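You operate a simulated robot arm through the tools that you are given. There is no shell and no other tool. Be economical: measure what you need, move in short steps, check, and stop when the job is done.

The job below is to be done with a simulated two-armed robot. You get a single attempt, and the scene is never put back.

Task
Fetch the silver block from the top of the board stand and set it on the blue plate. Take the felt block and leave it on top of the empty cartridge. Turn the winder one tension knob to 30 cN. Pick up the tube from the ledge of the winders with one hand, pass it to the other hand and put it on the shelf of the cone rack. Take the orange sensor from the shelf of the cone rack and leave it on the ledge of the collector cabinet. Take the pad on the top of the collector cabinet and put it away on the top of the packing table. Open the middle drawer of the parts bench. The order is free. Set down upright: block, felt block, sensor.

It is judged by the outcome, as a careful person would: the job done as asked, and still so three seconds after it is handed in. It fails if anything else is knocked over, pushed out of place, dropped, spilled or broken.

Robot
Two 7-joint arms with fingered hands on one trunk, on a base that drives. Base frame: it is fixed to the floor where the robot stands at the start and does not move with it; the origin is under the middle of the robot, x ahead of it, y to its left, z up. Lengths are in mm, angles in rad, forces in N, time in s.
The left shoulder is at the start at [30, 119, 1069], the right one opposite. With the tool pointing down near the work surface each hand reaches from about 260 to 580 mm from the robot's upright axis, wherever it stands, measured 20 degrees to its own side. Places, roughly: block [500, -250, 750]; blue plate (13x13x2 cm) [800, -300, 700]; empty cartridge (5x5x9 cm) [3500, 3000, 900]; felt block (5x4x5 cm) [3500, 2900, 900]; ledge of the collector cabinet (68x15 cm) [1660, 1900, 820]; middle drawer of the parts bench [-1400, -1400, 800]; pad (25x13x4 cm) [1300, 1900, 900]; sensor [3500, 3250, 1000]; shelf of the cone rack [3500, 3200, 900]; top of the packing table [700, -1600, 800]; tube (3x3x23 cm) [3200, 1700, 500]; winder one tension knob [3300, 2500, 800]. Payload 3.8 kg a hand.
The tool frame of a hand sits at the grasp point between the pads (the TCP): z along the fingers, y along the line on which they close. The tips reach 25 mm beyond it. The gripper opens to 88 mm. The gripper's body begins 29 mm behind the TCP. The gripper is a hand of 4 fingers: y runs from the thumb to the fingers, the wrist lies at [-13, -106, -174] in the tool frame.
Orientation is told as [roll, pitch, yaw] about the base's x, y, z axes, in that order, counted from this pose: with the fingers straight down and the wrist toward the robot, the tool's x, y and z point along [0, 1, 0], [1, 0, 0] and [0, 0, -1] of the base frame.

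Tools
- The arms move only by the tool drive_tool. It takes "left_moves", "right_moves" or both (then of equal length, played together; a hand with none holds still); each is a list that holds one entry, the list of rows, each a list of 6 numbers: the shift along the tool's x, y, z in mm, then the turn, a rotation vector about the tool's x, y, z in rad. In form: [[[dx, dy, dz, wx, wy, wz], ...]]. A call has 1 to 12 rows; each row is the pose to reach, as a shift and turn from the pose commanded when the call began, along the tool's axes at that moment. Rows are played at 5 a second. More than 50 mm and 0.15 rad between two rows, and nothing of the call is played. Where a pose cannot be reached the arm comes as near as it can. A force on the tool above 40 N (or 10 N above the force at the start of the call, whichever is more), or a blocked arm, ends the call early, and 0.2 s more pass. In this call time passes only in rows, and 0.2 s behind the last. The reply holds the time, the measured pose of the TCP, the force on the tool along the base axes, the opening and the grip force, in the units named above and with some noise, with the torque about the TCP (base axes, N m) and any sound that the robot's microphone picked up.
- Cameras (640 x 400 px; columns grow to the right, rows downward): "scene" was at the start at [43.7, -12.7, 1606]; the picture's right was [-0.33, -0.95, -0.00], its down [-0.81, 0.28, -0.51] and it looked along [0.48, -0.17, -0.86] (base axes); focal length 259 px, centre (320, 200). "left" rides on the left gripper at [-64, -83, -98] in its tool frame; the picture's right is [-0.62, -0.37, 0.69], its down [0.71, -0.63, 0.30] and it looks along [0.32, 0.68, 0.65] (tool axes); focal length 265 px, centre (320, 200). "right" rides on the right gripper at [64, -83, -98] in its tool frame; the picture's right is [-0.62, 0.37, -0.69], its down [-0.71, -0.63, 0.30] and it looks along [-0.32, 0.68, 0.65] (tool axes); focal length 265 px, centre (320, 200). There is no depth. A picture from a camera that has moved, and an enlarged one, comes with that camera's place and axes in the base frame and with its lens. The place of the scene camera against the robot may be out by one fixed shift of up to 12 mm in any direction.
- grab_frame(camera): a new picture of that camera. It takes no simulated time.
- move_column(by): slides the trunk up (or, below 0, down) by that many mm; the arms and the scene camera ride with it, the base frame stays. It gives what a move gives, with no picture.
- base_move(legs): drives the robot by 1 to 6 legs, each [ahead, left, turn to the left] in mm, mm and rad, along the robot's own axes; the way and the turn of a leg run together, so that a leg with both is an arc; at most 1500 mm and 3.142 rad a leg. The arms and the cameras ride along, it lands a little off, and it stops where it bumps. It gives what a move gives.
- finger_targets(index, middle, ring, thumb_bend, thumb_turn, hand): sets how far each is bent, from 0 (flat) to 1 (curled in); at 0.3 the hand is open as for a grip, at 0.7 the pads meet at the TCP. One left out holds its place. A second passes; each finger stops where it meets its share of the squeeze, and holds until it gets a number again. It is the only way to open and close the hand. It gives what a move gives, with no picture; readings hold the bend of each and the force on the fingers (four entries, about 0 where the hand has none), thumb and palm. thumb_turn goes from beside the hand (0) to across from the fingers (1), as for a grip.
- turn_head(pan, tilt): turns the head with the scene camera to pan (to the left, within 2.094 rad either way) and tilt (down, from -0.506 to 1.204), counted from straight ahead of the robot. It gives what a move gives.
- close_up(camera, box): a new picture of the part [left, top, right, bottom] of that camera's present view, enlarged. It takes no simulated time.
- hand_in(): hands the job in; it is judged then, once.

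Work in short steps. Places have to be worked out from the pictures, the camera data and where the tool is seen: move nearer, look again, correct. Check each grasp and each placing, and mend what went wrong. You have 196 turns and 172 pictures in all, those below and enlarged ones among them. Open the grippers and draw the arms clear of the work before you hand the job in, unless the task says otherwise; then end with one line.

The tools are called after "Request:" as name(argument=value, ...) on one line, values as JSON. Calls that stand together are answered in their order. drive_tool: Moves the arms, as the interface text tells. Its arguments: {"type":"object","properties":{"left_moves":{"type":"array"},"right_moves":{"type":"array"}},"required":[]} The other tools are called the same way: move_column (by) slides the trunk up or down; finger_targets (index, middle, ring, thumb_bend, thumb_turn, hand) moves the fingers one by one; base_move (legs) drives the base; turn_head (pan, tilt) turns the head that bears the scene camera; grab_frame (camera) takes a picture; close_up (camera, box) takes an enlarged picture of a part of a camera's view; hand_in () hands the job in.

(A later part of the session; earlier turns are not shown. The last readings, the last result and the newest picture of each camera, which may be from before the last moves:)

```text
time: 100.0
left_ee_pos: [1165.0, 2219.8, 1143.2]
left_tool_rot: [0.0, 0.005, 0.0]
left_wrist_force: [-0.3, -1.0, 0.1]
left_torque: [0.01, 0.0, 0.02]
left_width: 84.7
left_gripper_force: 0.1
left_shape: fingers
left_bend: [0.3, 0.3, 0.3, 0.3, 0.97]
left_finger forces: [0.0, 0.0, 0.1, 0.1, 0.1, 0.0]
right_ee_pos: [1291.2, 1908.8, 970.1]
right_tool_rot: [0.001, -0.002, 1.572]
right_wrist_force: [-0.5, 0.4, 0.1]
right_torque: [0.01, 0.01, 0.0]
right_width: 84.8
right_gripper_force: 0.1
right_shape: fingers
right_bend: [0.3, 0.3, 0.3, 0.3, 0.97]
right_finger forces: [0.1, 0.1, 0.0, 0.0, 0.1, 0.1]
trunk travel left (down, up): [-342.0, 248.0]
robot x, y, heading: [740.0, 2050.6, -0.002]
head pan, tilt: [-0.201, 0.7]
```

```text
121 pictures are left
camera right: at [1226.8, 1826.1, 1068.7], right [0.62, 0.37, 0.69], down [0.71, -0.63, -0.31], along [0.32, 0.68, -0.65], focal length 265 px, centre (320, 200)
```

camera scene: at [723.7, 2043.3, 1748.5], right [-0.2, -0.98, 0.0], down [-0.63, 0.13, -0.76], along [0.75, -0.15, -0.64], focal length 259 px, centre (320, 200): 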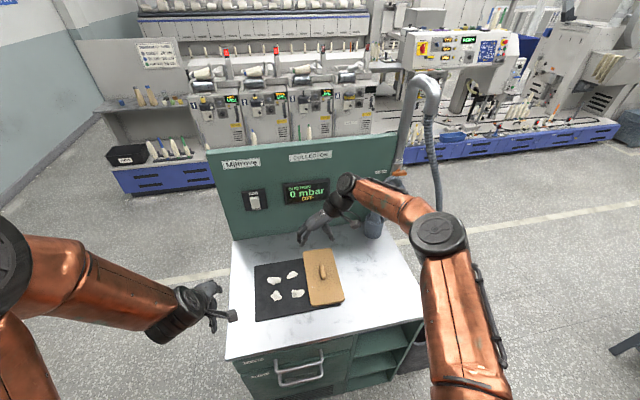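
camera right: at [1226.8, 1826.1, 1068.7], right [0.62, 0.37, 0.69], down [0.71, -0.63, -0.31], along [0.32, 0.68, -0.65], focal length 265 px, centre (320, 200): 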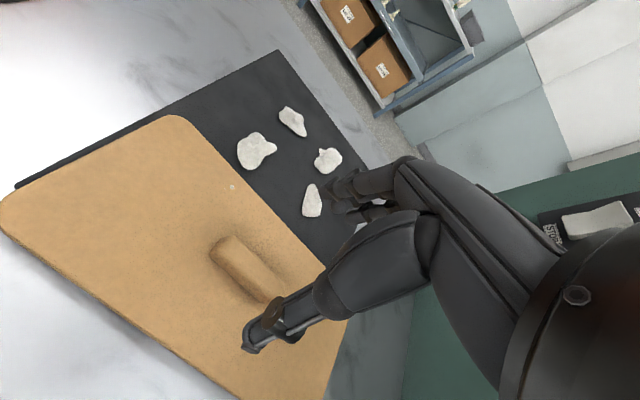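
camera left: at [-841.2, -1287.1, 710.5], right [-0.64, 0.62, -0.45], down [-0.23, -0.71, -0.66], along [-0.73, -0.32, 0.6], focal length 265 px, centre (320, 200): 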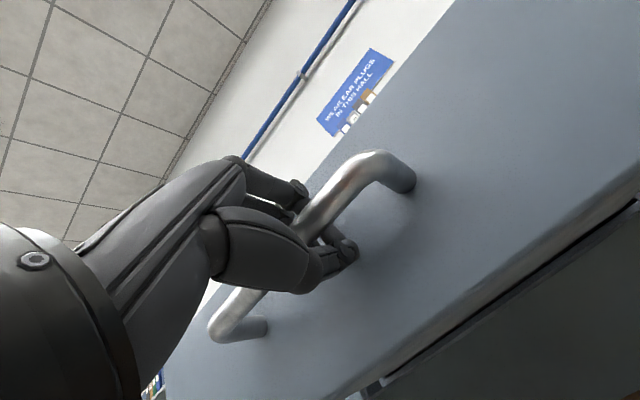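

The handle runs from x 1269 to 1323 at y≈1910, with the board surface near z 862. I'll partly close the hand and lower so the tips straddle the handle just above the board.

Request:
finger_targets(hand="right", index=0.42, middle=0.42, ring=0.42, thumb_bend=0.42)

Request:
drive_tool(right_moves=[[[-4, 1, 30, 0, 0, 0], [-4, 1, 55, 0, 0, 0], [-4, 1, 68, 0, 0, 0], [-4, 1, 74, 0, 0, 0], [-4, 1, 79, 0, 0, 0]]])

Request:
grab_frame(camera="right")

Request:
close_up(camera="scene", box=[230, 200, 390, 320])

```text
time: 101.0
left_ee_pos: [1165.9, 2220.6, 1144.2]
left_tool_rot: [0.0, 0.003, 0.001]
left_wrist_force: [-0.3, -1.1, 0.2]
left_torque: [-0.04, 0.01, -0.02]
left_width: 84.6
left_gripper_force: 0.1
left_shape: fingers
left_bend: [0.3, 0.3, 0.3, 0.3, 0.97]
left_finger forces: [0.0, 0.0, 0.0, 0.0, 0.1, 0.0]
right_ee_pos: [1291.7, 1909.4, 970.8]
right_tool_rot: [0.002, -0.001, 1.572]
right_wrist_force: [0.2, 0.1, 0.3]
right_torque: [-0.01, 0.05, 0.0]
right_width: 60.0
right_gripper_force: 0.0
right_shape: fingers
right_bend: [0.42, 0.42, 0.42, 0.42, 0.97]
right_finger forces: [0.0, 0.1, 0.0, 0.1, 0.0, 0.0]
trunk travel left (down, up): [-342.0, 248.0]
robot x, y, heading: [739.9, 2050.5, -0.004]
head pan, tilt: [-0.201, 0.7]
```

```text
time: 102.1
left_ee_pos: [1163.7, 2221.6, 1144.6]
left_tool_rot: [0.002, 0.002, -0.002]
left_wrist_force: [0.5, -0.9, -0.8]
left_torque: [0.0, 0.0, 0.02]
left_width: 84.6
left_gripper_force: 0.1
left_shape: fingers
left_bend: [0.3, 0.3, 0.3, 0.3, 0.97]
left_finger forces: [0.0, 0.0, 0.0, 0.1, 0.2, 0.1]
right_ee_pos: [1301.6, 1911.1, 904.4]
right_tool_rot: [-0.008, -0.011, 1.566]
right_wrist_force: [-7.8, -1.5, 24.4]
right_torque: [0.71, 0.06, 0.17]
right_width: 60.0
right_gripper_force: 11.5
right_shape: fingers
right_bend: [0.42, 0.4, 0.42, 0.41, 0.97]
right_finger forces: [0.6, 20.9, 0.0, 0.1, 2.5, 0.0]
trunk travel left (down, up): [-342.0, 248.0]
robot x, y, heading: [742.5, 2049.3, -0.005]
head pan, tilt: [-0.201, 0.7]
stopped in row 5 (right hand): the force on the tool passed its limit at 46 N (the readings are from after the stop); the commanded pose is now the measured one
```

```text
120 pictures are left
camera right: at [1235.0, 1827.4, 1000.8], right [0.62, 0.36, 0.7], down [0.71, -0.63, -0.31], along [0.33, 0.69, -0.64], focal length 265 px, centre (320, 200)
```

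right: 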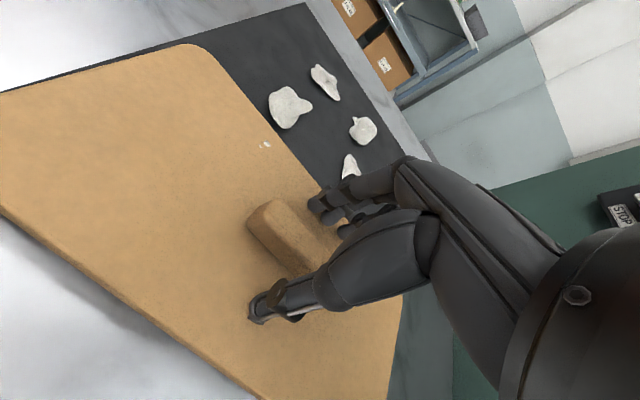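

```text
3.33 times, centred on (310, 260) of scene
camera zoom: at [801.1, 2042.4, 1748.8], right [-0.2, -0.98, 0.0], down [-0.63, 0.13, -0.77], along [0.75, -0.15, -0.64], focal length 864 px, centre (353, 0)
```

zoom: 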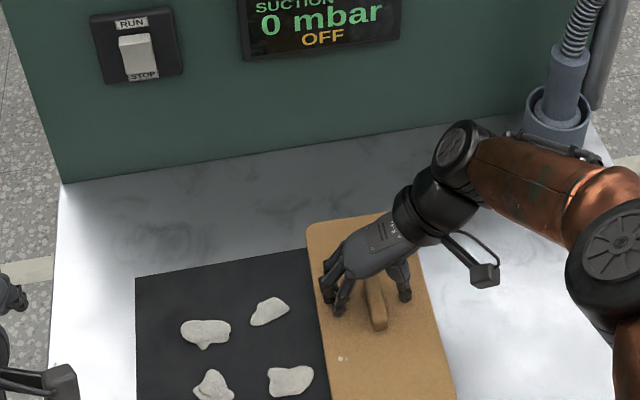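

A fingertip just touched the board at TCP z≈900. I'll raise 4 mm, recentre by 6 mm and close on the handle.

Request:
drive_tool(right_moves=[[[6, 0, -4, 0, 0, 0]]])

Request:
finger_targets(hand="right", index=0.8, middle=0.8, ring=0.8, thumb_bend=0.8)

Request:
grab_frame(camera="right")

```text
time: 102.5
left_ee_pos: [1164.9, 2220.2, 1143.4]
left_tool_rot: [0.001, 0.005, -0.002]
left_wrist_force: [0.0, 0.0, -0.1]
left_torque: [0.04, 0.02, 0.01]
left_width: 84.5
left_gripper_force: 0.0
left_shape: fingers
left_bend: [0.3, 0.3, 0.3, 0.3, 0.97]
left_finger forces: [0.1, 0.1, 0.0, 0.1, 0.1, 0.0]
right_ee_pos: [1296.1, 1909.7, 905.6]
right_tool_rot: [-0.008, -0.008, 1.563]
right_wrist_force: [1.8, 0.4, 14.2]
right_torque: [0.5, -0.16, -0.11]
right_width: 59.6
right_gripper_force: 7.1
right_shape: fingers
right_bend: [0.42, 0.4, 0.42, 0.42, 0.98]
right_finger forces: [0.1, 13.4, 0.1, 0.0, 0.1, 0.1]
trunk travel left (down, up): [-342.0, 248.0]
robot x, y, heading: [741.1, 2048.3, 0.006]
head pan, tilt: [-0.201, 0.7]
```

```text
time: 103.5
left_ee_pos: [1162.6, 2223.2, 1144.8]
left_tool_rot: [0.0, 0.001, 0.001]
left_wrist_force: [0.5, -0.1, 0.7]
left_torque: [-0.01, -0.01, 0.01]
left_width: 84.3
left_gripper_force: 0.1
left_shape: fingers
left_bend: [0.3, 0.3, 0.3, 0.3, 0.97]
left_finger forces: [0.0, 0.0, 0.1, 0.0, 0.0, 0.0]
right_ee_pos: [1293.4, 1911.3, 906.4]
right_tool_rot: [-0.008, -0.006, 1.565]
right_wrist_force: [1.2, 6.0, 23.5]
right_torque: [-0.85, 0.29, 0.41]
right_width: 10.4
right_gripper_force: 37.2
right_shape: fingers
right_bend: [0.75, 0.76, 0.74, 0.64, 0.97]
right_finger forces: [7.9, 8.3, 8.9, 0.0, 48.5, 0.0]
trunk travel left (down, up): [-342.0, 248.0]
robot x, y, heading: [739.9, 2050.9, -0.004]
head pan, tilt: [-0.201, 0.7]
```

```text
118 pictures are left
camera right: at [1228.5, 1828.6, 1003.5], right [0.62, 0.36, 0.7], down [0.71, -0.63, -0.3], along [0.33, 0.69, -0.65], focal length 265 px, centre (320, 200)
```

right: 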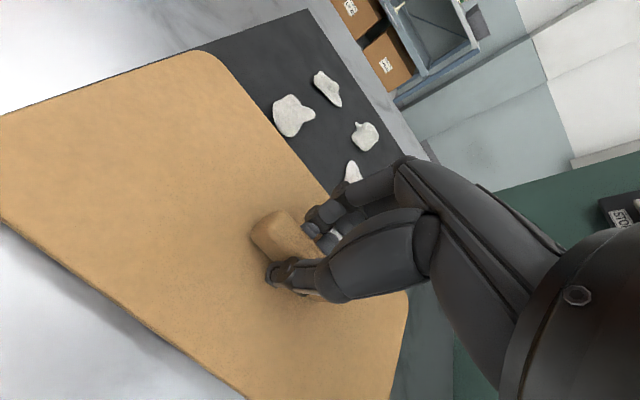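

The handle is gripped. Lifting slowly.

Request:
drive_tool(right_moves=[[[0, 0, -10, 0, 0, 0], [0, 0, -30, 0, 0, 0], [0, 0, -60, 0, 0, 0], [0, 0, -100, 0, 0, 0]]])

Request:
grab_frame(camera="right")

Request:
grab_frame(camera="scene")

```text
time: 104.5
left_ee_pos: [1164.8, 2220.8, 1143.1]
left_tool_rot: [0.001, 0.005, -0.001]
left_wrist_force: [-0.5, -0.1, 0.7]
left_torque: [0.01, 0.02, 0.01]
left_width: 84.7
left_gripper_force: 0.2
left_shape: fingers
left_bend: [0.3, 0.3, 0.3, 0.3, 0.97]
left_finger forces: [0.0, 0.0, 0.1, 0.1, 0.1, 0.0]
right_ee_pos: [1292.2, 1907.6, 1005.8]
right_tool_rot: [-0.004, -0.007, 1.564]
right_wrist_force: [0.2, 0.1, -0.1]
right_torque: [0.0, 0.0, 0.02]
right_width: 10.2
right_gripper_force: 19.5
right_shape: fingers
right_bend: [0.75, 0.78, 0.77, 0.64, 0.92]
right_finger forces: [11.6, 6.9, 0.4, 0.1, 18.9, 0.1]
trunk travel left (down, up): [-342.0, 248.0]
robot x, y, heading: [739.0, 2051.7, 0.001]
head pan, tilt: [-0.201, 0.7]
```

```text
117 pictures are left
camera right: at [1228.2, 1825.2, 1103.4], right [0.62, 0.36, 0.7], down [0.71, -0.63, -0.31], along [0.33, 0.69, -0.65], focal length 265 px, centre (320, 200)
```

right: 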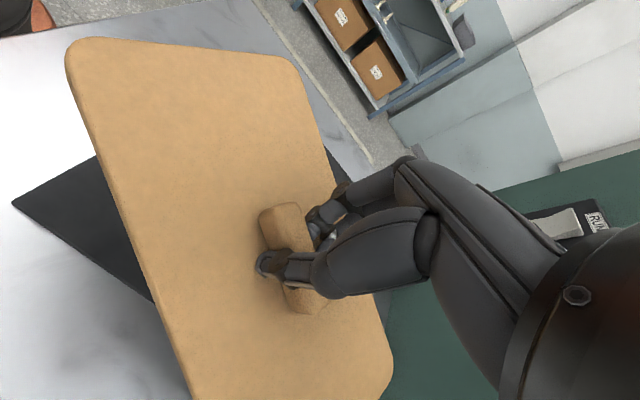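

```text
116 pictures are left
camera scene: at [802.4, 2042.5, 1748.6], right [-0.2, -0.98, 0.0], down [-0.63, 0.13, -0.77], along [0.75, -0.15, -0.64], focal length 259 px, centre (320, 200)
```

scene: 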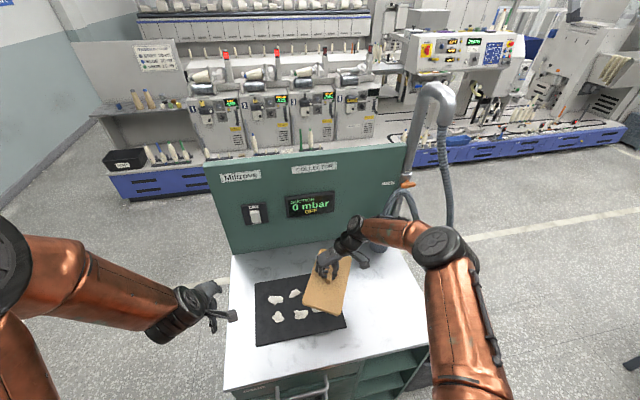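

The pad is lifted but has rotated a bit about the grip and the ring finger is loose. I'll re-squeeze and look closer.

Request:
finger_targets(hand="right", index=0.9, middle=0.9, ring=0.9, thumb_bend=0.9)

Request:
close_up(camera="scene", box=[240, 200, 400, 320])

Request:
grab_frame(camera="right")

```text
time: 105.5
left_ee_pos: [1165.6, 2220.4, 1144.3]
left_tool_rot: [-0.001, 0.001, 0.0]
left_wrist_force: [-0.6, 0.7, -0.5]
left_torque: [-0.01, 0.0, -0.03]
left_width: 84.1
left_gripper_force: 0.0
left_shape: fingers
left_bend: [0.3, 0.3, 0.3, 0.3, 0.97]
left_finger forces: [0.0, 0.1, 0.0, 0.1, 0.1, 0.0]
right_ee_pos: [1294.9, 1908.7, 1005.6]
right_tool_rot: [-0.005, -0.007, 1.566]
right_wrist_force: [0.0, -0.7, -0.5]
right_torque: [0.02, 0.01, 0.0]
right_width: 9.2
right_gripper_force: 22.4
right_shape: fingers
right_bend: [0.76, 0.9, 0.9, 0.71, 0.91]
right_finger forces: [21.9, 0.0, 0.1, 0.0, 23.9, 0.0]
trunk travel left (down, up): [-342.0, 248.0]
robot x, y, heading: [744.4, 2054.6, -0.0]
head pan, tilt: [-0.201, 0.7]
```

```text
3.33 times, centred on (320, 260) of scene
camera zoom: at [803.2, 2042.3, 1748.6], right [-0.2, -0.98, 0.0], down [-0.63, 0.13, -0.76], along [0.75, -0.15, -0.64], focal length 864 px, centre (320, 0)
```

zoom: 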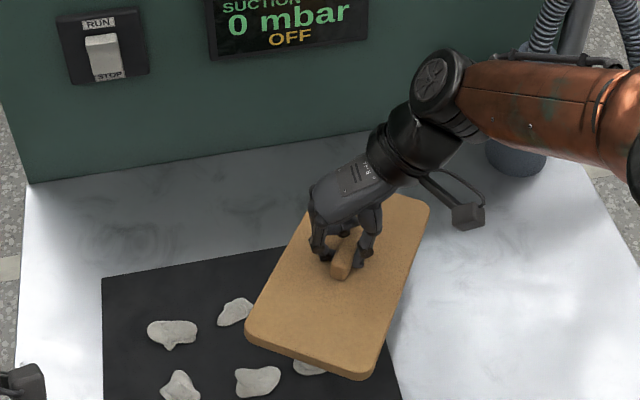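

```text
114 pictures are left
camera right: at [1229.2, 1825.1, 1103.2], right [0.62, 0.36, 0.7], down [0.71, -0.63, -0.31], along [0.33, 0.69, -0.65], focal length 265 px, centre (320, 200)
```

right: 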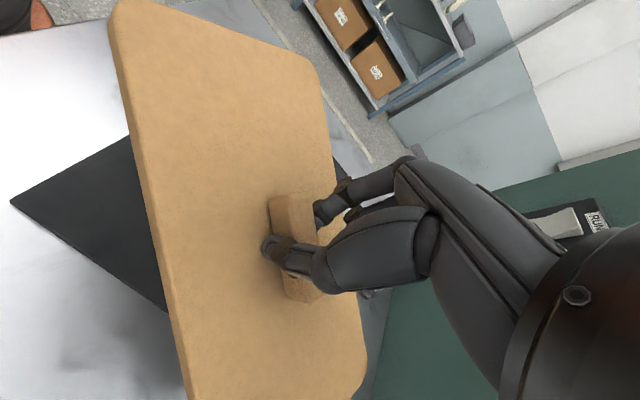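

Now index and thumb pinch it squarely with 22 N, and the pad is very light. I'll raise it a bit, back off gently and check it stays stable.

Request:
drive_tool(right_moves=[[[0, 0, -20, 0, 0, 0], [0, 0, -45, 0, 0, 0], [0, 0, -70, 0, 0, 0]]])

Request:
base_move(legs=[[-150, 0, 0]])

Request:
grab_frame(camera="right")

Request:
grab_frame(camera="scene")

```text
time: 106.3
left_ee_pos: [1165.0, 2220.9, 1144.1]
left_tool_rot: [-0.002, 0.004, -0.001]
left_wrist_force: [0.3, 0.7, -0.3]
left_torque: [-0.03, -0.01, 0.01]
left_width: 84.6
left_gripper_force: 0.0
left_shape: fingers
left_bend: [0.3, 0.3, 0.3, 0.3, 0.97]
left_finger forces: [0.1, 0.0, 0.1, 0.0, 0.0, 0.1]
right_ee_pos: [1294.6, 1908.5, 1076.7]
right_tool_rot: [-0.005, -0.008, 1.57]
right_wrist_force: [-0.6, 0.7, 0.1]
right_torque: [0.0, -0.02, -0.02]
right_width: 9.6
right_gripper_force: 23.0
right_shape: fingers
right_bend: [0.76, 0.9, 0.9, 0.71, 0.91]
right_finger forces: [21.9, 0.0, 0.0, 0.1, 23.8, 0.0]
trunk travel left (down, up): [-342.0, 248.0]
robot x, y, heading: [740.2, 2051.4, 0.0]
head pan, tilt: [-0.201, 0.7]
```

```text
time: 107.7
left_ee_pos: [1013.9, 2220.2, 1144.3]
left_tool_rot: [0.002, 0.003, 0.0]
left_wrist_force: [-0.4, -0.4, 0.1]
left_torque: [0.01, -0.02, 0.01]
left_width: 84.6
left_gripper_force: 0.0
left_shape: fingers
left_bend: [0.3, 0.3, 0.3, 0.3, 0.97]
left_finger forces: [0.0, 0.0, 0.1, 0.0, 0.0, 0.0]
right_ee_pos: [1143.1, 1907.9, 1076.8]
right_tool_rot: [-0.006, -0.008, 1.565]
right_wrist_force: [0.0, -0.4, 0.7]
right_torque: [0.01, -0.02, -0.01]
right_width: 9.1
right_gripper_force: 23.3
right_shape: fingers
right_bend: [0.76, 0.9, 0.9, 0.71, 0.91]
right_finger forces: [21.9, 0.0, 0.0, 0.0, 23.8, 0.1]
trunk travel left (down, up): [-342.0, 248.0]
robot x, y, heading: [588.5, 2051.1, -0.001]
head pan, tilt: [-0.201, 0.7]
```

```text
113 pictures are left
camera right: at [1076.8, 1824.5, 1173.2], right [0.62, 0.36, 0.7], down [0.71, -0.63, -0.3], along [0.33, 0.69, -0.65], focal length 265 px, centre (320, 200)
```

right: 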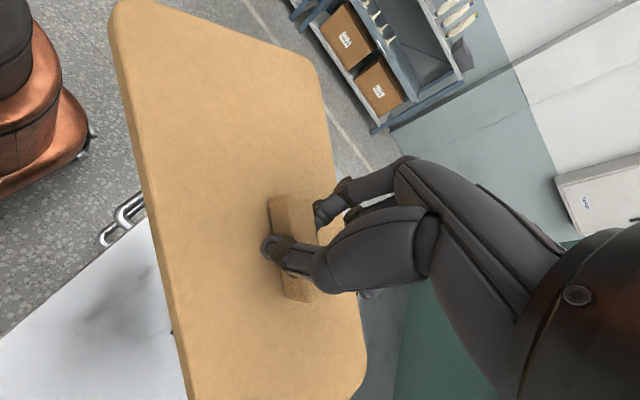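

```text
112 pictures are left
camera scene: at [651.6, 2042.5, 1748.6], right [-0.2, -0.98, 0.0], down [-0.63, 0.13, -0.77], along [0.75, -0.15, -0.64], focal length 259 px, centre (320, 200)
```

scene: 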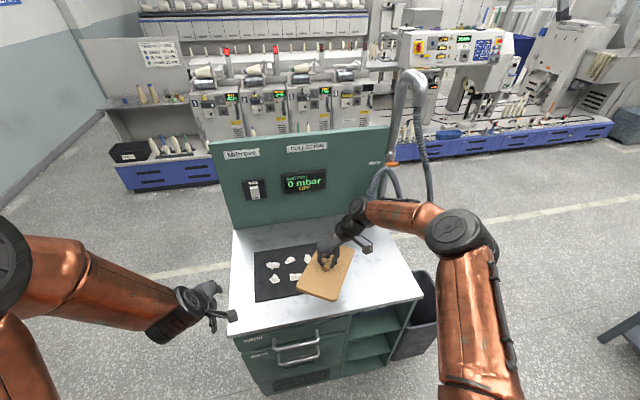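

The pad hold is unchanged. I'll drive back and then right along the aisle towards the packing table, checking midway.

Request:
base_move(legs=[[-900, 0, 0], [0, -1500, 0]])

Request:
grab_frame(camera="right")

```text
time: 119.5
left_ee_pos: [111.5, 733.1, 1144.5]
left_tool_rot: [0.002, 0.005, 0.007]
left_wrist_force: [-0.3, -0.4, 0.1]
left_torque: [0.01, 0.01, 0.0]
left_width: 84.3
left_gripper_force: 0.1
left_shape: fingers
left_bend: [0.3, 0.3, 0.3, 0.3, 0.97]
left_finger forces: [0.0, 0.0, 0.1, 0.0, 0.0, 0.0]
right_ee_pos: [243.7, 421.2, 1076.1]
right_tool_rot: [-0.007, -0.007, 1.574]
right_wrist_force: [0.1, 0.4, -0.2]
right_torque: [-0.03, 0.01, 0.0]
right_width: 9.1
right_gripper_force: 22.8
right_shape: fingers
right_bend: [0.76, 0.9, 0.9, 0.71, 0.91]
right_finger forces: [21.9, 0.0, 0.0, 0.1, 23.8, 0.0]
trunk travel left (down, up): [-342.0, 248.0]
robot x, y, heading: [-311.9, 559.8, 0.008]
head pan, tilt: [-0.201, 0.7]
```

```text
111 pictures are left
camera right: at [178.3, 337.4, 1173.0], right [0.62, 0.37, 0.7], down [0.72, -0.63, -0.31], along [0.32, 0.69, -0.65], focal length 265 px, centre (320, 200)
```

right: 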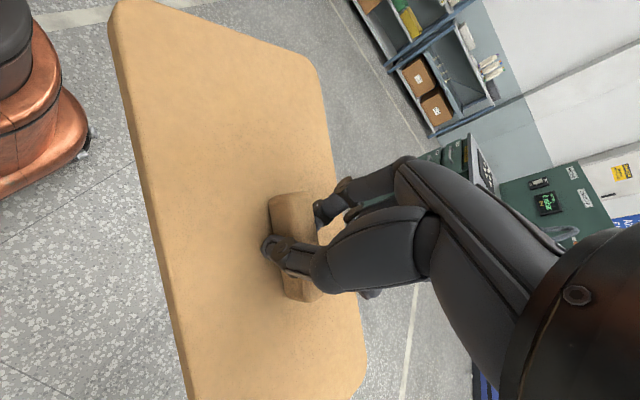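

Still steady. On to the packing table.

Request:
base_move(legs=[[0, -1500, -0.008], [0, -350, 0]])

Request:
turn_head(pan=-0.2, tilt=0.65)

Request:
grab_frame(camera="scene")

```text
time: 128.7
left_ee_pos: [109.6, -1117.9, 1143.5]
left_tool_rot: [0.002, 0.004, -0.012]
left_wrist_force: [0.8, -0.2, -0.4]
left_torque: [0.01, -0.02, -0.03]
left_width: 84.6
left_gripper_force: 0.0
left_shape: fingers
left_bend: [0.3, 0.3, 0.3, 0.3, 0.97]
left_finger forces: [0.1, 0.0, 0.0, 0.1, 0.1, 0.0]
right_ee_pos: [235.9, -1431.3, 1075.1]
right_tool_rot: [-0.007, -0.005, 1.557]
right_wrist_force: [0.9, -0.1, -0.8]
right_torque: [0.03, 0.0, 0.02]
right_width: 9.4
right_gripper_force: 22.5
right_shape: fingers
right_bend: [0.76, 0.9, 0.9, 0.71, 0.91]
right_finger forces: [21.9, 0.1, 0.1, 0.0, 23.9, 0.0]
trunk travel left (down, up): [-342.0, 248.0]
robot x, y, heading: [-315.3, -1283.1, -0.013]
head pan, tilt: [-0.201, 0.7]
```

```text
time: 129.3
left_ee_pos: [108.9, -1117.5, 1144.5]
left_tool_rot: [0.002, 0.004, -0.012]
left_wrist_force: [0.7, -0.1, -0.4]
left_torque: [-0.01, -0.02, -0.02]
left_width: 84.3
left_gripper_force: 0.0
left_shape: fingers
left_bend: [0.3, 0.3, 0.3, 0.3, 0.97]
left_finger forces: [0.1, 0.1, 0.0, 0.0, 0.1, 0.0]
right_ee_pos: [234.4, -1431.9, 1076.0]
right_tool_rot: [-0.005, -0.005, 1.557]
right_wrist_force: [-1.1, 0.1, -0.6]
right_torque: [-0.04, 0.03, 0.01]
right_width: 9.1
right_gripper_force: 23.5
right_shape: fingers
right_bend: [0.76, 0.9, 0.9, 0.71, 0.91]
right_finger forces: [21.9, 0.0, 0.0, 0.0, 23.9, 0.1]
trunk travel left (down, up): [-342.0, 248.0]
robot x, y, heading: [-318.2, -1283.0, -0.018]
head pan, tilt: [-0.201, 0.649]
```

```text
110 pictures are left
camera scene: at [-252.4, -1292.6, 1752.9], right [-0.21, -0.98, 0.0], down [-0.59, 0.13, -0.8], along [0.78, -0.17, -0.61], focal length 259 px, centre (320, 200)
```

scene: 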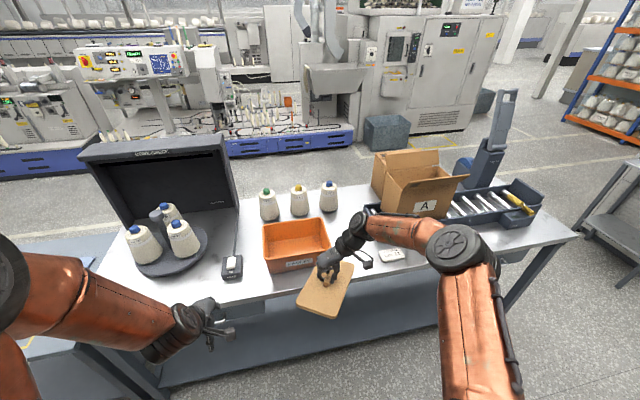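

The free spot on the packing table is between the orange bin and the label device, around [510, −1610]. I'll drive so the pad hangs over it.

Request:
base_move(legs=[[260, -175, 0.015]])

Request:
turn_head(pan=-0.3, tilt=0.85)

Request:
grab_frame(camera="scene")

Request:
grab_frame(camera="right")

```text
time: 131.4
left_ee_pos: [364.2, -1286.4, 1145.0]
left_tool_rot: [0.0, 0.004, 0.005]
left_wrist_force: [-0.6, -0.2, 0.0]
left_torque: [0.01, -0.02, -0.01]
left_width: 84.5
left_gripper_force: 0.1
left_shape: fingers
left_bend: [0.3, 0.3, 0.3, 0.3, 0.97]
left_finger forces: [0.0, 0.1, 0.0, 0.0, 0.0, 0.0]
right_ee_pos: [495.3, -1598.3, 1076.1]
right_tool_rot: [-0.006, -0.008, 1.576]
right_wrist_force: [0.5, -0.7, -0.6]
right_torque: [-0.01, 0.03, -0.02]
right_width: 9.2
right_gripper_force: 22.9
right_shape: fingers
right_bend: [0.76, 0.9, 0.9, 0.71, 0.91]
right_finger forces: [21.8, 0.0, 0.0, 0.1, 23.9, 0.0]
trunk travel left (down, up): [-342.0, 248.0]
robot x, y, heading: [-62.0, -1460.4, 0.009]
head pan, tilt: [-0.201, 0.649]
```

```text
time: 132.2
left_ee_pos: [364.6, -1287.8, 1143.9]
left_tool_rot: [0.001, 0.004, 0.007]
left_wrist_force: [-0.2, 0.2, -0.2]
left_torque: [0.06, -0.01, 0.0]
left_width: 84.7
left_gripper_force: 0.0
left_shape: fingers
left_bend: [0.3, 0.3, 0.3, 0.3, 0.97]
left_finger forces: [0.0, 0.0, 0.1, 0.1, 0.0, 0.0]
right_ee_pos: [494.6, -1598.9, 1075.7]
right_tool_rot: [-0.005, -0.007, 1.574]
right_wrist_force: [-0.3, 0.5, -0.1]
right_torque: [0.0, 0.02, 0.0]
right_width: 8.8
right_gripper_force: 22.8
right_shape: fingers
right_bend: [0.76, 0.9, 0.9, 0.71, 0.91]
right_finger forces: [21.9, 0.0, 0.0, 0.0, 23.9, 0.0]
trunk travel left (down, up): [-342.0, 248.0]
robot x, y, heading: [-60.5, -1462.3, 0.006]
head pan, tilt: [-0.3, 0.85]
```

```text
109 pictures are left
camera scene: at [-5.2, -1474.1, 1736.4], right [-0.29, -0.96, 0.0], down [-0.72, 0.22, -0.66], along [0.63, -0.19, -0.75], focal length 259 px, centre (320, 200)
```

scene: 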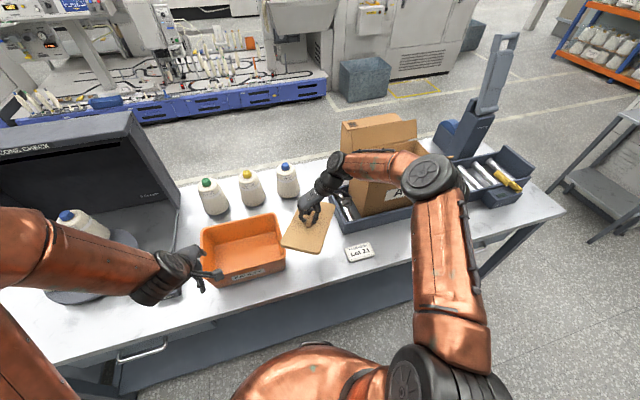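

```text
108 pictures are left
camera right: at [430.0, -1682.2, 1173.1], right [0.62, 0.37, 0.7], down [0.72, -0.63, -0.31], along [0.33, 0.69, -0.65], focal length 265 px, centre (320, 200)
```

right: 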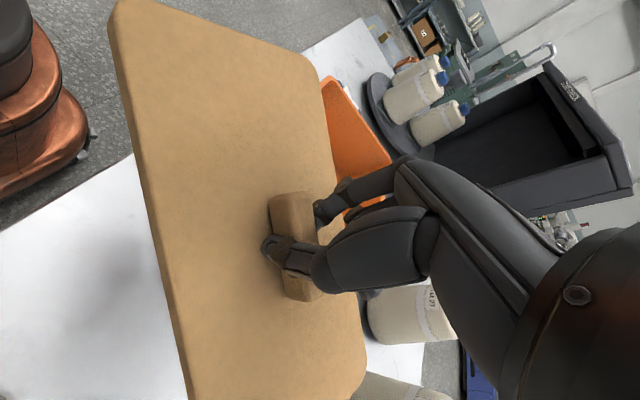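

The free area is about y −1480…−1720. I'll rotate the hand 0.54 rad so the pad lines up along x, shift 40 mm in, and lower the trunk 110 mm.

Request:
drive_tool(right_moves=[[[-10, 0, 0, 0, 0, -0.135], [-20, 0, 0, 0, 0, -0.27], [-30, 0, 0, 0, 0, -0.405], [-40, 0, 0, 0, 0, -0.54]]])

Request:
move_column(by=-110)

Request:
grab_frame(camera="scene")

Request:
grab_frame(camera="right")

```text
time: 133.2
left_ee_pos: [362.3, -1286.5, 1143.0]
left_tool_rot: [0.002, 0.004, 0.007]
left_wrist_force: [-0.5, -0.5, -0.7]
left_torque: [0.04, 0.0, 0.03]
left_width: 84.8
left_gripper_force: 0.0
left_shape: fingers
left_bend: [0.3, 0.3, 0.3, 0.3, 0.97]
left_finger forces: [0.0, 0.1, 0.1, 0.1, 0.1, 0.1]
right_ee_pos: [520.2, -1599.9, 1080.5]
right_tool_rot: [-0.012, -0.007, 2.08]
right_wrist_force: [-0.2, -0.5, -1.2]
right_torque: [-0.01, 0.03, -0.01]
right_width: 8.8
right_gripper_force: 22.7
right_shape: fingers
right_bend: [0.76, 0.9, 0.9, 0.71, 0.91]
right_finger forces: [21.8, 0.1, 0.0, 0.0, 23.7, 0.0]
right hand out of reach, approached as far as the arm can: row 4
trunk travel left (down, up): [-342.0, 248.0]
robot x, y, heading: [-60.1, -1460.2, 0.007]
head pan, tilt: [-0.3, 0.85]
```

```text
time: 134.6
left_ee_pos: [363.5, -1287.5, 1034.1]
left_tool_rot: [0.001, 0.003, 0.006]
left_wrist_force: [0.0, -0.4, -0.8]
left_torque: [-0.01, 0.05, 0.01]
left_width: 84.8
left_gripper_force: 0.0
left_shape: fingers
left_bend: [0.3, 0.3, 0.3, 0.3, 0.97]
left_finger forces: [0.0, 0.1, 0.0, 0.0, 0.0, 0.0]
right_ee_pos: [519.9, -1599.6, 971.6]
right_tool_rot: [-0.01, -0.003, 2.078]
right_wrist_force: [0.1, 0.0, -0.2]
right_torque: [-0.01, 0.01, 0.02]
right_width: 9.0
right_gripper_force: 22.4
right_shape: fingers
right_bend: [0.76, 0.9, 0.9, 0.71, 0.91]
right_finger forces: [21.8, 0.0, 0.1, 0.0, 23.8, 0.1]
trunk travel left (down, up): [-232.0, 358.0]
robot x, y, heading: [-63.5, -1462.0, -0.003]
head pan, tilt: [-0.3, 0.85]
```

```text
107 pictures are left
camera scene: at [-5.5, -1474.0, 1626.5], right [-0.29, -0.96, 0.0], down [-0.72, 0.22, -0.66], along [0.63, -0.19, -0.75], focal length 259 px, centre (320, 200)
```

scene: 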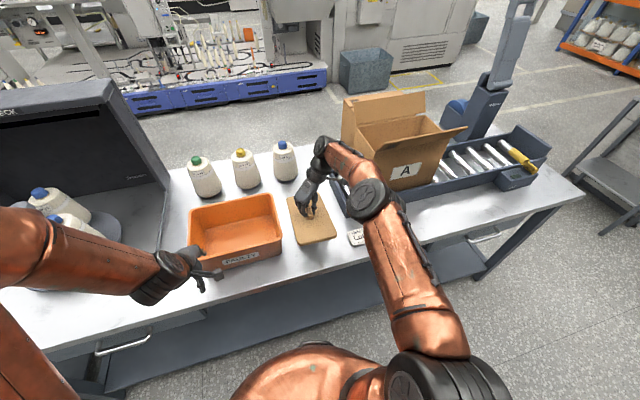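

```text
106 pictures are left
camera right: at [503.3, -1704.5, 1068.5], right [0.36, 0.62, 0.7], down [0.93, -0.2, -0.3], along [-0.04, 0.76, -0.65], focal length 265 px, centre (320, 200)
```

right: 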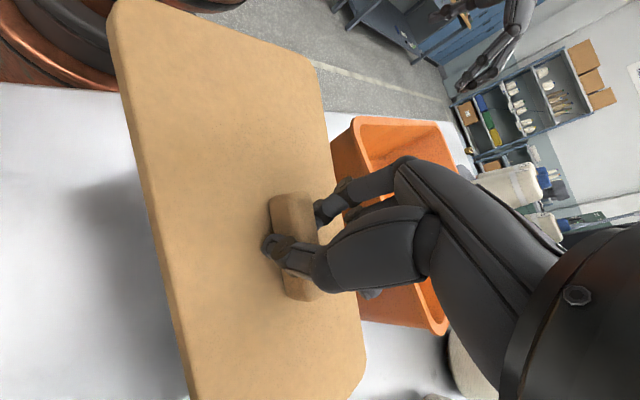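

Aligned, with clearance on both sides. Lowering the trunk 60 mm more, then easing down by hand to contact.

Request:
move_column(by=-60)

Request:
drive_tool(right_moves=[[[0, 0, 5, 0, 0, 0], [0, 0, 10, 0, 0, 0], [0, 0, 15, 0, 0, 0], [0, 0, 20, 0, 0, 0], [0, 0, 25, 0, 0, 0], [0, 0, 30, 0, 0, 0], [0, 0, 35, 0, 0, 0], [0, 0, 40, 0, 0, 0]]])

Request:
grab_frame(camera="right")

Request:
close_up(camera="scene", box=[180, 130, 420, 300])

```text
time: 135.6
left_ee_pos: [362.9, -1286.7, 974.0]
left_tool_rot: [0.002, 0.003, 0.008]
left_wrist_force: [0.3, -0.2, 0.2]
left_torque: [0.03, -0.01, -0.02]
left_width: 84.4
left_gripper_force: 0.1
left_shape: fingers
left_bend: [0.3, 0.3, 0.3, 0.3, 0.97]
left_finger forces: [0.1, 0.1, 0.1, 0.0, 0.0, 0.1]
right_ee_pos: [520.9, -1600.5, 911.5]
right_tool_rot: [-0.01, -0.004, 2.078]
right_wrist_force: [0.2, -0.2, -0.9]
right_torque: [0.01, 0.0, 0.01]
right_width: 9.2
right_gripper_force: 22.9
right_shape: fingers
right_bend: [0.76, 0.9, 0.9, 0.71, 0.91]
right_finger forces: [21.8, 0.0, 0.0, 0.1, 24.0, 0.1]
trunk travel left (down, up): [-172.0, 418.0]
robot x, y, heading: [-62.1, -1462.6, 0.005]
head pan, tilt: [-0.3, 0.85]
```

```text
time: 137.1
left_ee_pos: [361.8, -1287.3, 973.1]
left_tool_rot: [0.002, 0.003, 0.006]
left_wrist_force: [-0.6, -0.1, 0.5]
left_torque: [0.01, 0.01, -0.01]
left_width: 84.6
left_gripper_force: 0.0
left_shape: fingers
left_bend: [0.3, 0.3, 0.3, 0.3, 0.97]
left_finger forces: [0.0, 0.0, 0.0, 0.0, 0.0, 0.0]
right_ee_pos: [522.1, -1601.4, 886.6]
right_tool_rot: [-0.017, -0.003, 2.072]
right_wrist_force: [-5.8, -2.7, 14.7]
right_torque: [-0.19, 0.11, 0.02]
right_width: 9.0
right_gripper_force: 29.9
right_shape: fingers
right_bend: [0.75, 0.9, 0.9, 0.74, 0.91]
right_finger forces: [21.6, 0.1, 0.0, 0.0, 37.8, 0.1]
trunk travel left (down, up): [-172.0, 418.0]
robot x, y, heading: [-57.5, -1463.5, 0.001]
head pan, tilt: [-0.3, 0.85]
stopped in row 7 (right hand): the force on the tool passed its limit at 46 N (the readings are from after the stop); the commanded pose is now the measured one
```

```text
105 pictures are left
camera right: at [504.9, -1705.8, 983.6], right [0.35, 0.61, 0.71], down [0.93, -0.21, -0.29], along [-0.03, 0.76, -0.65], focal length 265 px, centre (320, 200)
```

right: 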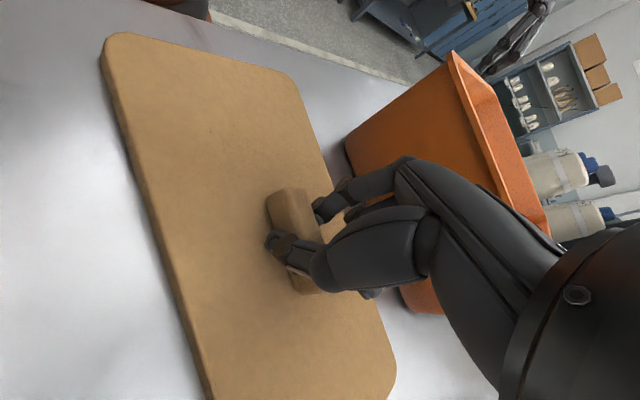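

```text
2.35 times, centred on (300, 215) of scene
camera zoom: at [-6.5, -1474.1, 1566.4], right [-0.29, -0.96, 0.0], down [-0.72, 0.22, -0.66], along [0.63, -0.19, -0.75], focal length 610 px, centre (367, 165)
```

zoom: 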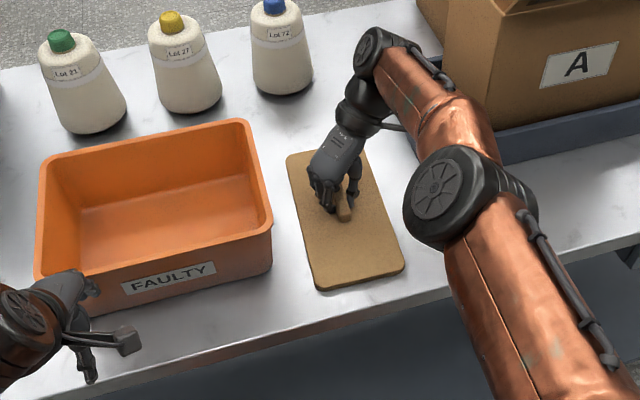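

The pad is flat on the table. Easing up a few mm and releasing.

Request:
drive_tool(right_moves=[[[0, 0, -3, 0, 0, 0]]])

Request:
finger_targets(hand="right", index=0.4, middle=0.4, ring=0.4, thumb_bend=0.4)

Request:
drive_tool(right_moves=[[[0, 0, -20, 0, 0, 0], [0, 0, -60, 0, 0, 0], [0, 0, -100, 0, 0, 0]]])

Request:
grab_frame(camera="right")

```text
time: 137.5
left_ee_pos: [362.9, -1286.8, 973.7]
left_tool_rot: [0.004, 0.003, 0.006]
left_wrist_force: [-0.2, 0.4, -0.3]
left_torque: [0.01, -0.03, -0.02]
left_width: 84.4
left_gripper_force: 0.1
left_shape: fingers
left_bend: [0.3, 0.3, 0.3, 0.3, 0.97]
left_finger forces: [0.0, 0.1, 0.0, 0.0, 0.0, 0.1]
right_ee_pos: [524.7, -1600.7, 886.8]
right_tool_rot: [-0.019, -0.001, 2.074]
right_wrist_force: [-0.8, -0.3, 2.5]
right_torque: [0.03, -0.01, 0.0]
right_width: 9.2
right_gripper_force: 24.7
right_shape: fingers
right_bend: [0.75, 0.9, 0.9, 0.74, 0.91]
right_finger forces: [22.7, 0.0, 0.0, 0.0, 27.2, 0.1]
trunk travel left (down, up): [-172.0, 418.0]
robot x, y, heading: [-65.1, -1462.4, 0.003]
head pan, tilt: [-0.3, 0.85]
```

```text
time: 138.5
left_ee_pos: [362.0, -1286.7, 974.1]
left_tool_rot: [0.001, 0.001, 0.007]
left_wrist_force: [0.5, 0.8, -0.1]
left_torque: [0.01, -0.01, -0.05]
left_width: 84.2
left_gripper_force: 0.1
left_shape: fingers
left_bend: [0.3, 0.3, 0.3, 0.3, 0.97]
left_finger forces: [0.1, 0.0, 0.0, 0.1, 0.0, 0.0]
right_ee_pos: [522.9, -1599.2, 887.6]
right_tool_rot: [-0.021, 0.0, 2.073]
right_wrist_force: [3.7, 1.4, 23.1]
right_torque: [0.07, -0.18, -0.05]
right_width: 63.2
right_gripper_force: 11.1
right_shape: fingers
right_bend: [0.4, 0.83, 0.4, 0.4, 0.97]
right_finger forces: [0.2, 21.4, 0.0, 0.1, 0.1, 0.1]
trunk travel left (down, up): [-172.0, 418.0]
robot x, y, heading: [-58.5, -1461.4, 0.009]
head pan, tilt: [-0.3, 0.85]
```

```text
time: 139.3
left_ee_pos: [362.5, -1287.4, 974.2]
left_tool_rot: [0.001, 0.003, 0.007]
left_wrist_force: [-0.3, 0.5, -0.5]
left_torque: [-0.03, -0.02, -0.01]
left_width: 84.3
left_gripper_force: 0.0
left_shape: fingers
left_bend: [0.3, 0.3, 0.3, 0.3, 0.97]
left_finger forces: [0.0, 0.0, 0.0, 0.1, 0.0, 0.1]
right_ee_pos: [519.4, -1601.9, 987.9]
right_tool_rot: [-0.018, -0.002, 2.072]
right_wrist_force: [0.6, 0.0, 0.1]
right_torque: [-0.04, -0.04, -0.05]
right_width: 63.3
right_gripper_force: 0.1
right_shape: fingers
right_bend: [0.4, 0.4, 0.4, 0.4, 0.97]
right_finger forces: [0.0, 0.0, 0.1, 0.1, 0.0, 0.0]
trunk travel left (down, up): [-172.0, 418.0]
robot x, y, heading: [-57.9, -1457.6, 0.0]
head pan, tilt: [-0.3, 0.85]
```

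```text
103 pictures are left
camera right: at [502.2, -1706.9, 1084.7], right [0.36, 0.61, 0.7], down [0.93, -0.2, -0.29], along [-0.04, 0.76, -0.65], focal length 265 px, centre (320, 200)
```

right: 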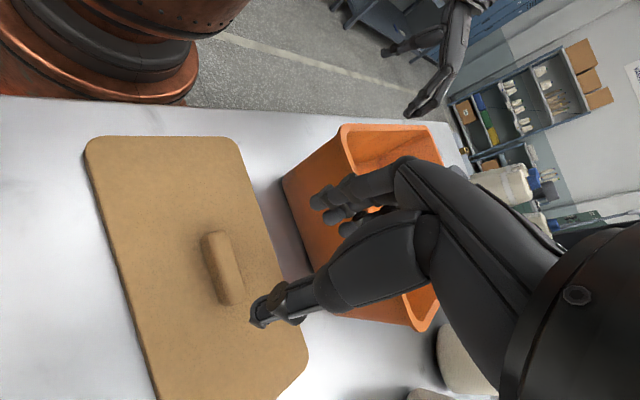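

The pad is placed. I'll back off, raise the trunk, and rotate the hand back.

Request:
move_column(by=120)

Request:
base_move(legs=[[-290, 0, 0]])

Request:
drive_tool(right_moves=[[[0, 0, 0, 0, 0, 0.14], [0, 0, 0, 0, 0, 0.28], [0, 0, 0, 0, 0, 0.42], [0, 0, 0, 0, 0, 0.56], [0, 0, 0, 0, 0, 0.7], [0, 0, 0, 0, 0, 0.84], [0, 0, 0, 0, 0, 0.98], [0, 0, 0, 0, 0, 1.12], [0, 0, 0, 0, 0, 1.26], [0, 0, 0, 0, 0, 1.4]]])

Request:
drive_tool(right_moves=[[[-15, 10, 0, 0, 0, 0.14], [-30, -20, 0, 0, 0, 0.28], [-45, -50, 0, 0, 0, 0.42], [-60, -80, 0, 0, 0, 0.56], [-70, -100, 0, 0, 0, 0.68]]])

Request:
grab_frame(camera="scene")

```text
time: 140.8
left_ee_pos: [364.4, -1285.9, 1092.7]
left_tool_rot: [0.001, 0.003, 0.007]
left_wrist_force: [0.8, -0.1, 0.0]
left_torque: [0.02, -0.03, 0.04]
left_width: 84.6
left_gripper_force: 0.0
left_shape: fingers
left_bend: [0.3, 0.3, 0.3, 0.3, 0.97]
left_finger forces: [0.1, 0.0, 0.1, 0.0, 0.0, 0.0]
right_ee_pos: [522.2, -1602.7, 1107.0]
right_tool_rot: [-0.02, -0.002, 2.073]
right_wrist_force: [-0.2, 0.0, 0.0]
right_torque: [-0.02, 0.01, 0.01]
right_width: 63.2
right_gripper_force: 0.0
right_shape: fingers
right_bend: [0.4, 0.4, 0.4, 0.4, 0.97]
right_finger forces: [0.0, 0.0, 0.1, 0.1, 0.1, 0.1]
trunk travel left (down, up): [-292.0, 298.0]
robot x, y, heading: [-60.3, -1460.2, 0.006]
head pan, tilt: [-0.3, 0.85]
```

```text
time: 142.8
left_ee_pos: [78.9, -1287.1, 1094.0]
left_tool_rot: [0.002, 0.005, 0.012]
left_wrist_force: [0.1, 0.1, 0.6]
left_torque: [0.04, 0.01, 0.0]
left_width: 84.6
left_gripper_force: 0.1
left_shape: fingers
left_bend: [0.3, 0.3, 0.3, 0.3, 0.97]
left_finger forces: [0.0, 0.0, 0.0, 0.1, 0.1, 0.0]
right_ee_pos: [236.6, -1601.4, 1108.1]
right_tool_rot: [-0.02, -0.003, 2.077]
right_wrist_force: [-0.1, 1.1, 0.0]
right_torque: [0.02, -0.02, 0.03]
right_width: 63.1
right_gripper_force: 0.2
right_shape: fingers
right_bend: [0.4, 0.4, 0.4, 0.4, 0.97]
right_finger forces: [0.0, 0.1, 0.0, 0.0, 0.0, 0.1]
trunk travel left (down, up): [-292.0, 298.0]
robot x, y, heading: [-343.0, -1458.8, 0.009]
head pan, tilt: [-0.3, 0.85]
```

```text
time: 145.0
left_ee_pos: [78.4, -1287.1, 1093.1]
left_tool_rot: [0.001, 0.003, 0.011]
left_wrist_force: [0.5, 0.4, -0.4]
left_torque: [-0.02, 0.02, -0.03]
left_width: 84.6
left_gripper_force: 0.1
left_shape: fingers
left_bend: [0.3, 0.3, 0.3, 0.3, 0.97]
left_finger forces: [0.0, 0.0, 0.0, 0.0, 0.0, 0.1]
right_ee_pos: [237.2, -1601.3, 1108.7]
right_tool_rot: [-0.001, -0.019, 0.674]
right_wrist_force: [-0.5, 0.1, 1.2]
right_torque: [-0.02, 0.03, -0.03]
right_width: 63.3
right_gripper_force: 0.1
right_shape: fingers
right_bend: [0.4, 0.4, 0.4, 0.4, 0.97]
right_finger forces: [0.0, 0.0, 0.0, 0.0, 0.1, 0.0]
trunk travel left (down, up): [-292.0, 298.0]
robot x, y, heading: [-345.1, -1458.6, 0.011]
head pan, tilt: [-0.3, 0.85]
```

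```text
time: 146.2
left_ee_pos: [78.4, -1286.5, 1093.5]
left_tool_rot: [0.002, 0.003, 0.01]
left_wrist_force: [0.3, -0.7, -0.1]
left_torque: [0.01, -0.01, 0.01]
left_width: 84.7
left_gripper_force: 0.0
left_shape: fingers
left_bend: [0.3, 0.3, 0.3, 0.3, 0.97]
left_finger forces: [0.0, 0.0, 0.0, 0.0, 0.0, 0.0]
right_ee_pos: [204.1, -1720.0, 1107.7]
right_tool_rot: [0.011, -0.015, -0.005]
right_wrist_force: [-0.9, -0.1, -0.2]
right_torque: [0.01, 0.04, -0.02]
right_width: 63.3
right_gripper_force: 0.1
right_shape: fingers
right_bend: [0.4, 0.4, 0.4, 0.4, 0.97]
right_finger forces: [0.1, 0.0, 0.1, 0.0, 0.0, 0.0]
trunk travel left (down, up): [-292.0, 298.0]
robot x, y, heading: [-341.2, -1461.7, 0.012]
head pan, tilt: [-0.3, 0.85]
```

```text
102 pictures are left
camera scene: at [-289.2, -1476.0, 1686.3], right [-0.29, -0.96, 0.0], down [-0.72, 0.21, -0.66], along [0.63, -0.19, -0.75], focal length 259 px, centre (320, 200)
```

scene: 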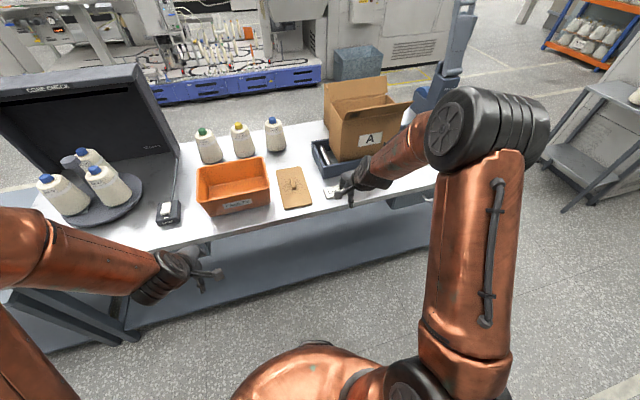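

The pad sits well on the table. Now I'll drive to the gap between the stand and the cabinet and look ahead.

Request:
base_move(legs=[[0, 1500, -0.012], [0, 810, 0]])

Request:
turn_head(pan=0.2, tilt=0.4)

Request:
grab_frame(camera="scene")

```text
time: 157.4
left_ee_pos: [80.4, 989.9, 1093.9]
left_tool_rot: [0.001, 0.004, -0.007]
left_wrist_force: [-0.5, -0.4, 0.4]
left_torque: [-0.01, -0.02, -0.01]
left_width: 84.2
left_gripper_force: 0.0
left_shape: fingers
left_bend: [0.3, 0.3, 0.3, 0.3, 0.97]
left_finger forces: [0.0, 0.1, 0.0, 0.1, 0.1, 0.0]
right_ee_pos: [196.7, 556.5, 1106.8]
right_tool_rot: [0.011, -0.016, -0.02]
right_wrist_force: [0.1, 0.6, 0.7]
right_torque: [0.01, 0.0, 0.0]
right_width: 63.5
right_gripper_force: 0.1
right_shape: fingers
right_bend: [0.4, 0.4, 0.4, 0.4, 0.97]
right_finger forces: [0.0, 0.1, 0.1, 0.0, 0.0, 0.0]
trunk travel left (down, up): [-292.0, 298.0]
robot x, y, heading: [-342.1, 819.4, -0.008]
head pan, tilt: [-0.3, 0.85]
```

```text
time: 158.4
left_ee_pos: [80.1, 990.1, 1094.9]
left_tool_rot: [0.002, 0.002, -0.008]
left_wrist_force: [-0.6, 0.3, -0.6]
left_torque: [-0.02, -0.01, -0.02]
left_width: 84.6
left_gripper_force: 0.0
left_shape: fingers
left_bend: [0.3, 0.3, 0.3, 0.3, 0.97]
left_finger forces: [0.1, 0.1, 0.0, 0.0, 0.1, 0.0]
right_ee_pos: [198.5, 557.4, 1107.4]
right_tool_rot: [0.01, -0.015, -0.02]
right_wrist_force: [0.5, -0.9, 0.0]
right_torque: [0.0, -0.02, -0.03]
right_width: 63.4
right_gripper_force: 0.1
right_shape: fingers
right_bend: [0.4, 0.4, 0.4, 0.4, 0.97]
right_finger forces: [0.0, 0.0, 0.0, 0.0, 0.0, 0.0]
trunk travel left (down, up): [-292.0, 298.0]
robot x, y, heading: [-346.2, 824.2, -0.007]
head pan, tilt: [0.201, 0.4]
```

```text
101 pictures are left
camera scene: at [-274.7, 849.9, 1725.4], right [0.19, -0.98, 0.0], down [-0.38, -0.07, -0.92], along [0.9, 0.18, -0.39], focal length 259 px, centre (320, 200)
```

scene: 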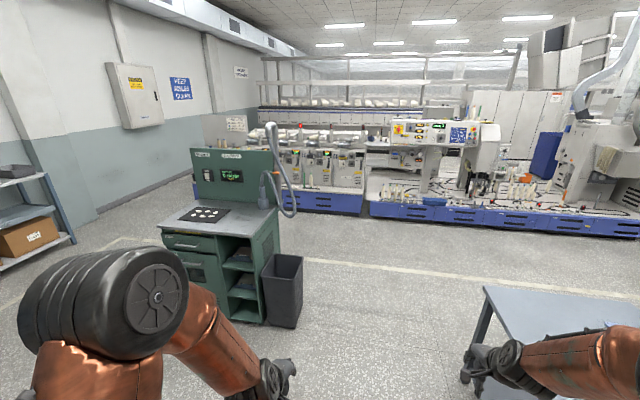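

The corridor is clear. Drive ahead 2500 mm and look at the winders.

Request:
base_move(legs=[[1500, 0, 0.008], [1050, 0, 0], [0, 900, 0]])

Request:
turn_head(pan=0.25, tilt=0.55)

Request:
grab_frame(camera="scene")

```text
time: 175.1
left_ee_pos: [2627.2, 1871.0, 1093.8]
left_tool_rot: [0.001, 0.002, -0.005]
left_wrist_force: [0.4, 0.3, 0.2]
left_torque: [0.03, -0.02, 0.01]
left_width: 84.5
left_gripper_force: 0.0
left_shape: fingers
left_bend: [0.3, 0.3, 0.3, 0.3, 0.97]
left_finger forces: [0.0, 0.1, 0.0, 0.1, 0.1, 0.1]
right_ee_pos: [2744.3, 1437.3, 1107.9]
right_tool_rot: [0.011, -0.017, -0.019]
right_wrist_force: [0.7, 0.3, 0.0]
right_torque: [0.01, -0.01, -0.02]
right_width: 63.3
right_gripper_force: 0.0
right_shape: fingers
right_bend: [0.4, 0.4, 0.4, 0.4, 0.97]
right_finger forces: [0.0, 0.0, 0.0, 0.1, 0.0, 0.0]
trunk travel left (down, up): [-292.0, 298.0]
robot x, y, heading: [2202.6, 1704.2, -0.003]
head pan, tilt: [0.201, 0.4]
```

```text
time: 175.8
left_ee_pos: [2626.4, 1871.0, 1093.7]
left_tool_rot: [0.001, 0.005, -0.006]
left_wrist_force: [-0.7, 0.8, -0.8]
left_torque: [-0.04, -0.01, 0.01]
left_width: 84.5
left_gripper_force: 0.1
left_shape: fingers
left_bend: [0.3, 0.3, 0.3, 0.3, 0.97]
left_finger forces: [0.0, 0.0, 0.0, 0.1, 0.0, 0.0]
right_ee_pos: [2745.0, 1436.3, 1107.2]
right_tool_rot: [0.011, -0.014, -0.02]
right_wrist_force: [-0.7, 0.5, -0.2]
right_torque: [-0.02, 0.0, -0.03]
right_width: 63.3
right_gripper_force: 0.0
right_shape: fingers
right_bend: [0.4, 0.4, 0.4, 0.4, 0.97]
right_finger forces: [0.1, 0.0, 0.0, 0.0, 0.0, 0.1]
trunk travel left (down, up): [-292.0, 298.0]
robot x, y, heading: [2202.5, 1702.8, -0.005]
head pan, tilt: [0.25, 0.55]
```

```text
100 pictures are left
camera scene: at [2268.8, 1733.2, 1711.8], right [0.24, -0.97, 0.0], down [-0.51, -0.13, -0.85], along [0.83, 0.21, -0.52], focal length 259 px, centre (320, 200)
```

scene: 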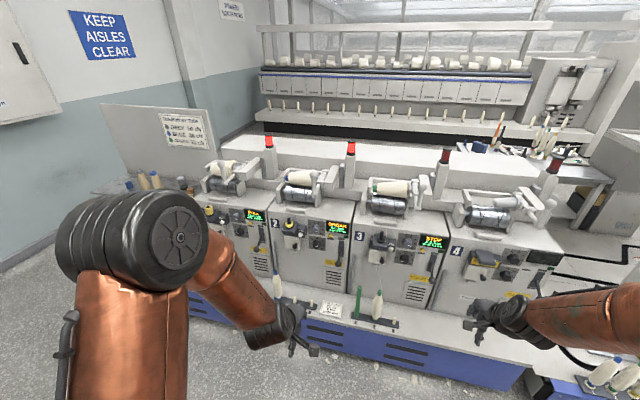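

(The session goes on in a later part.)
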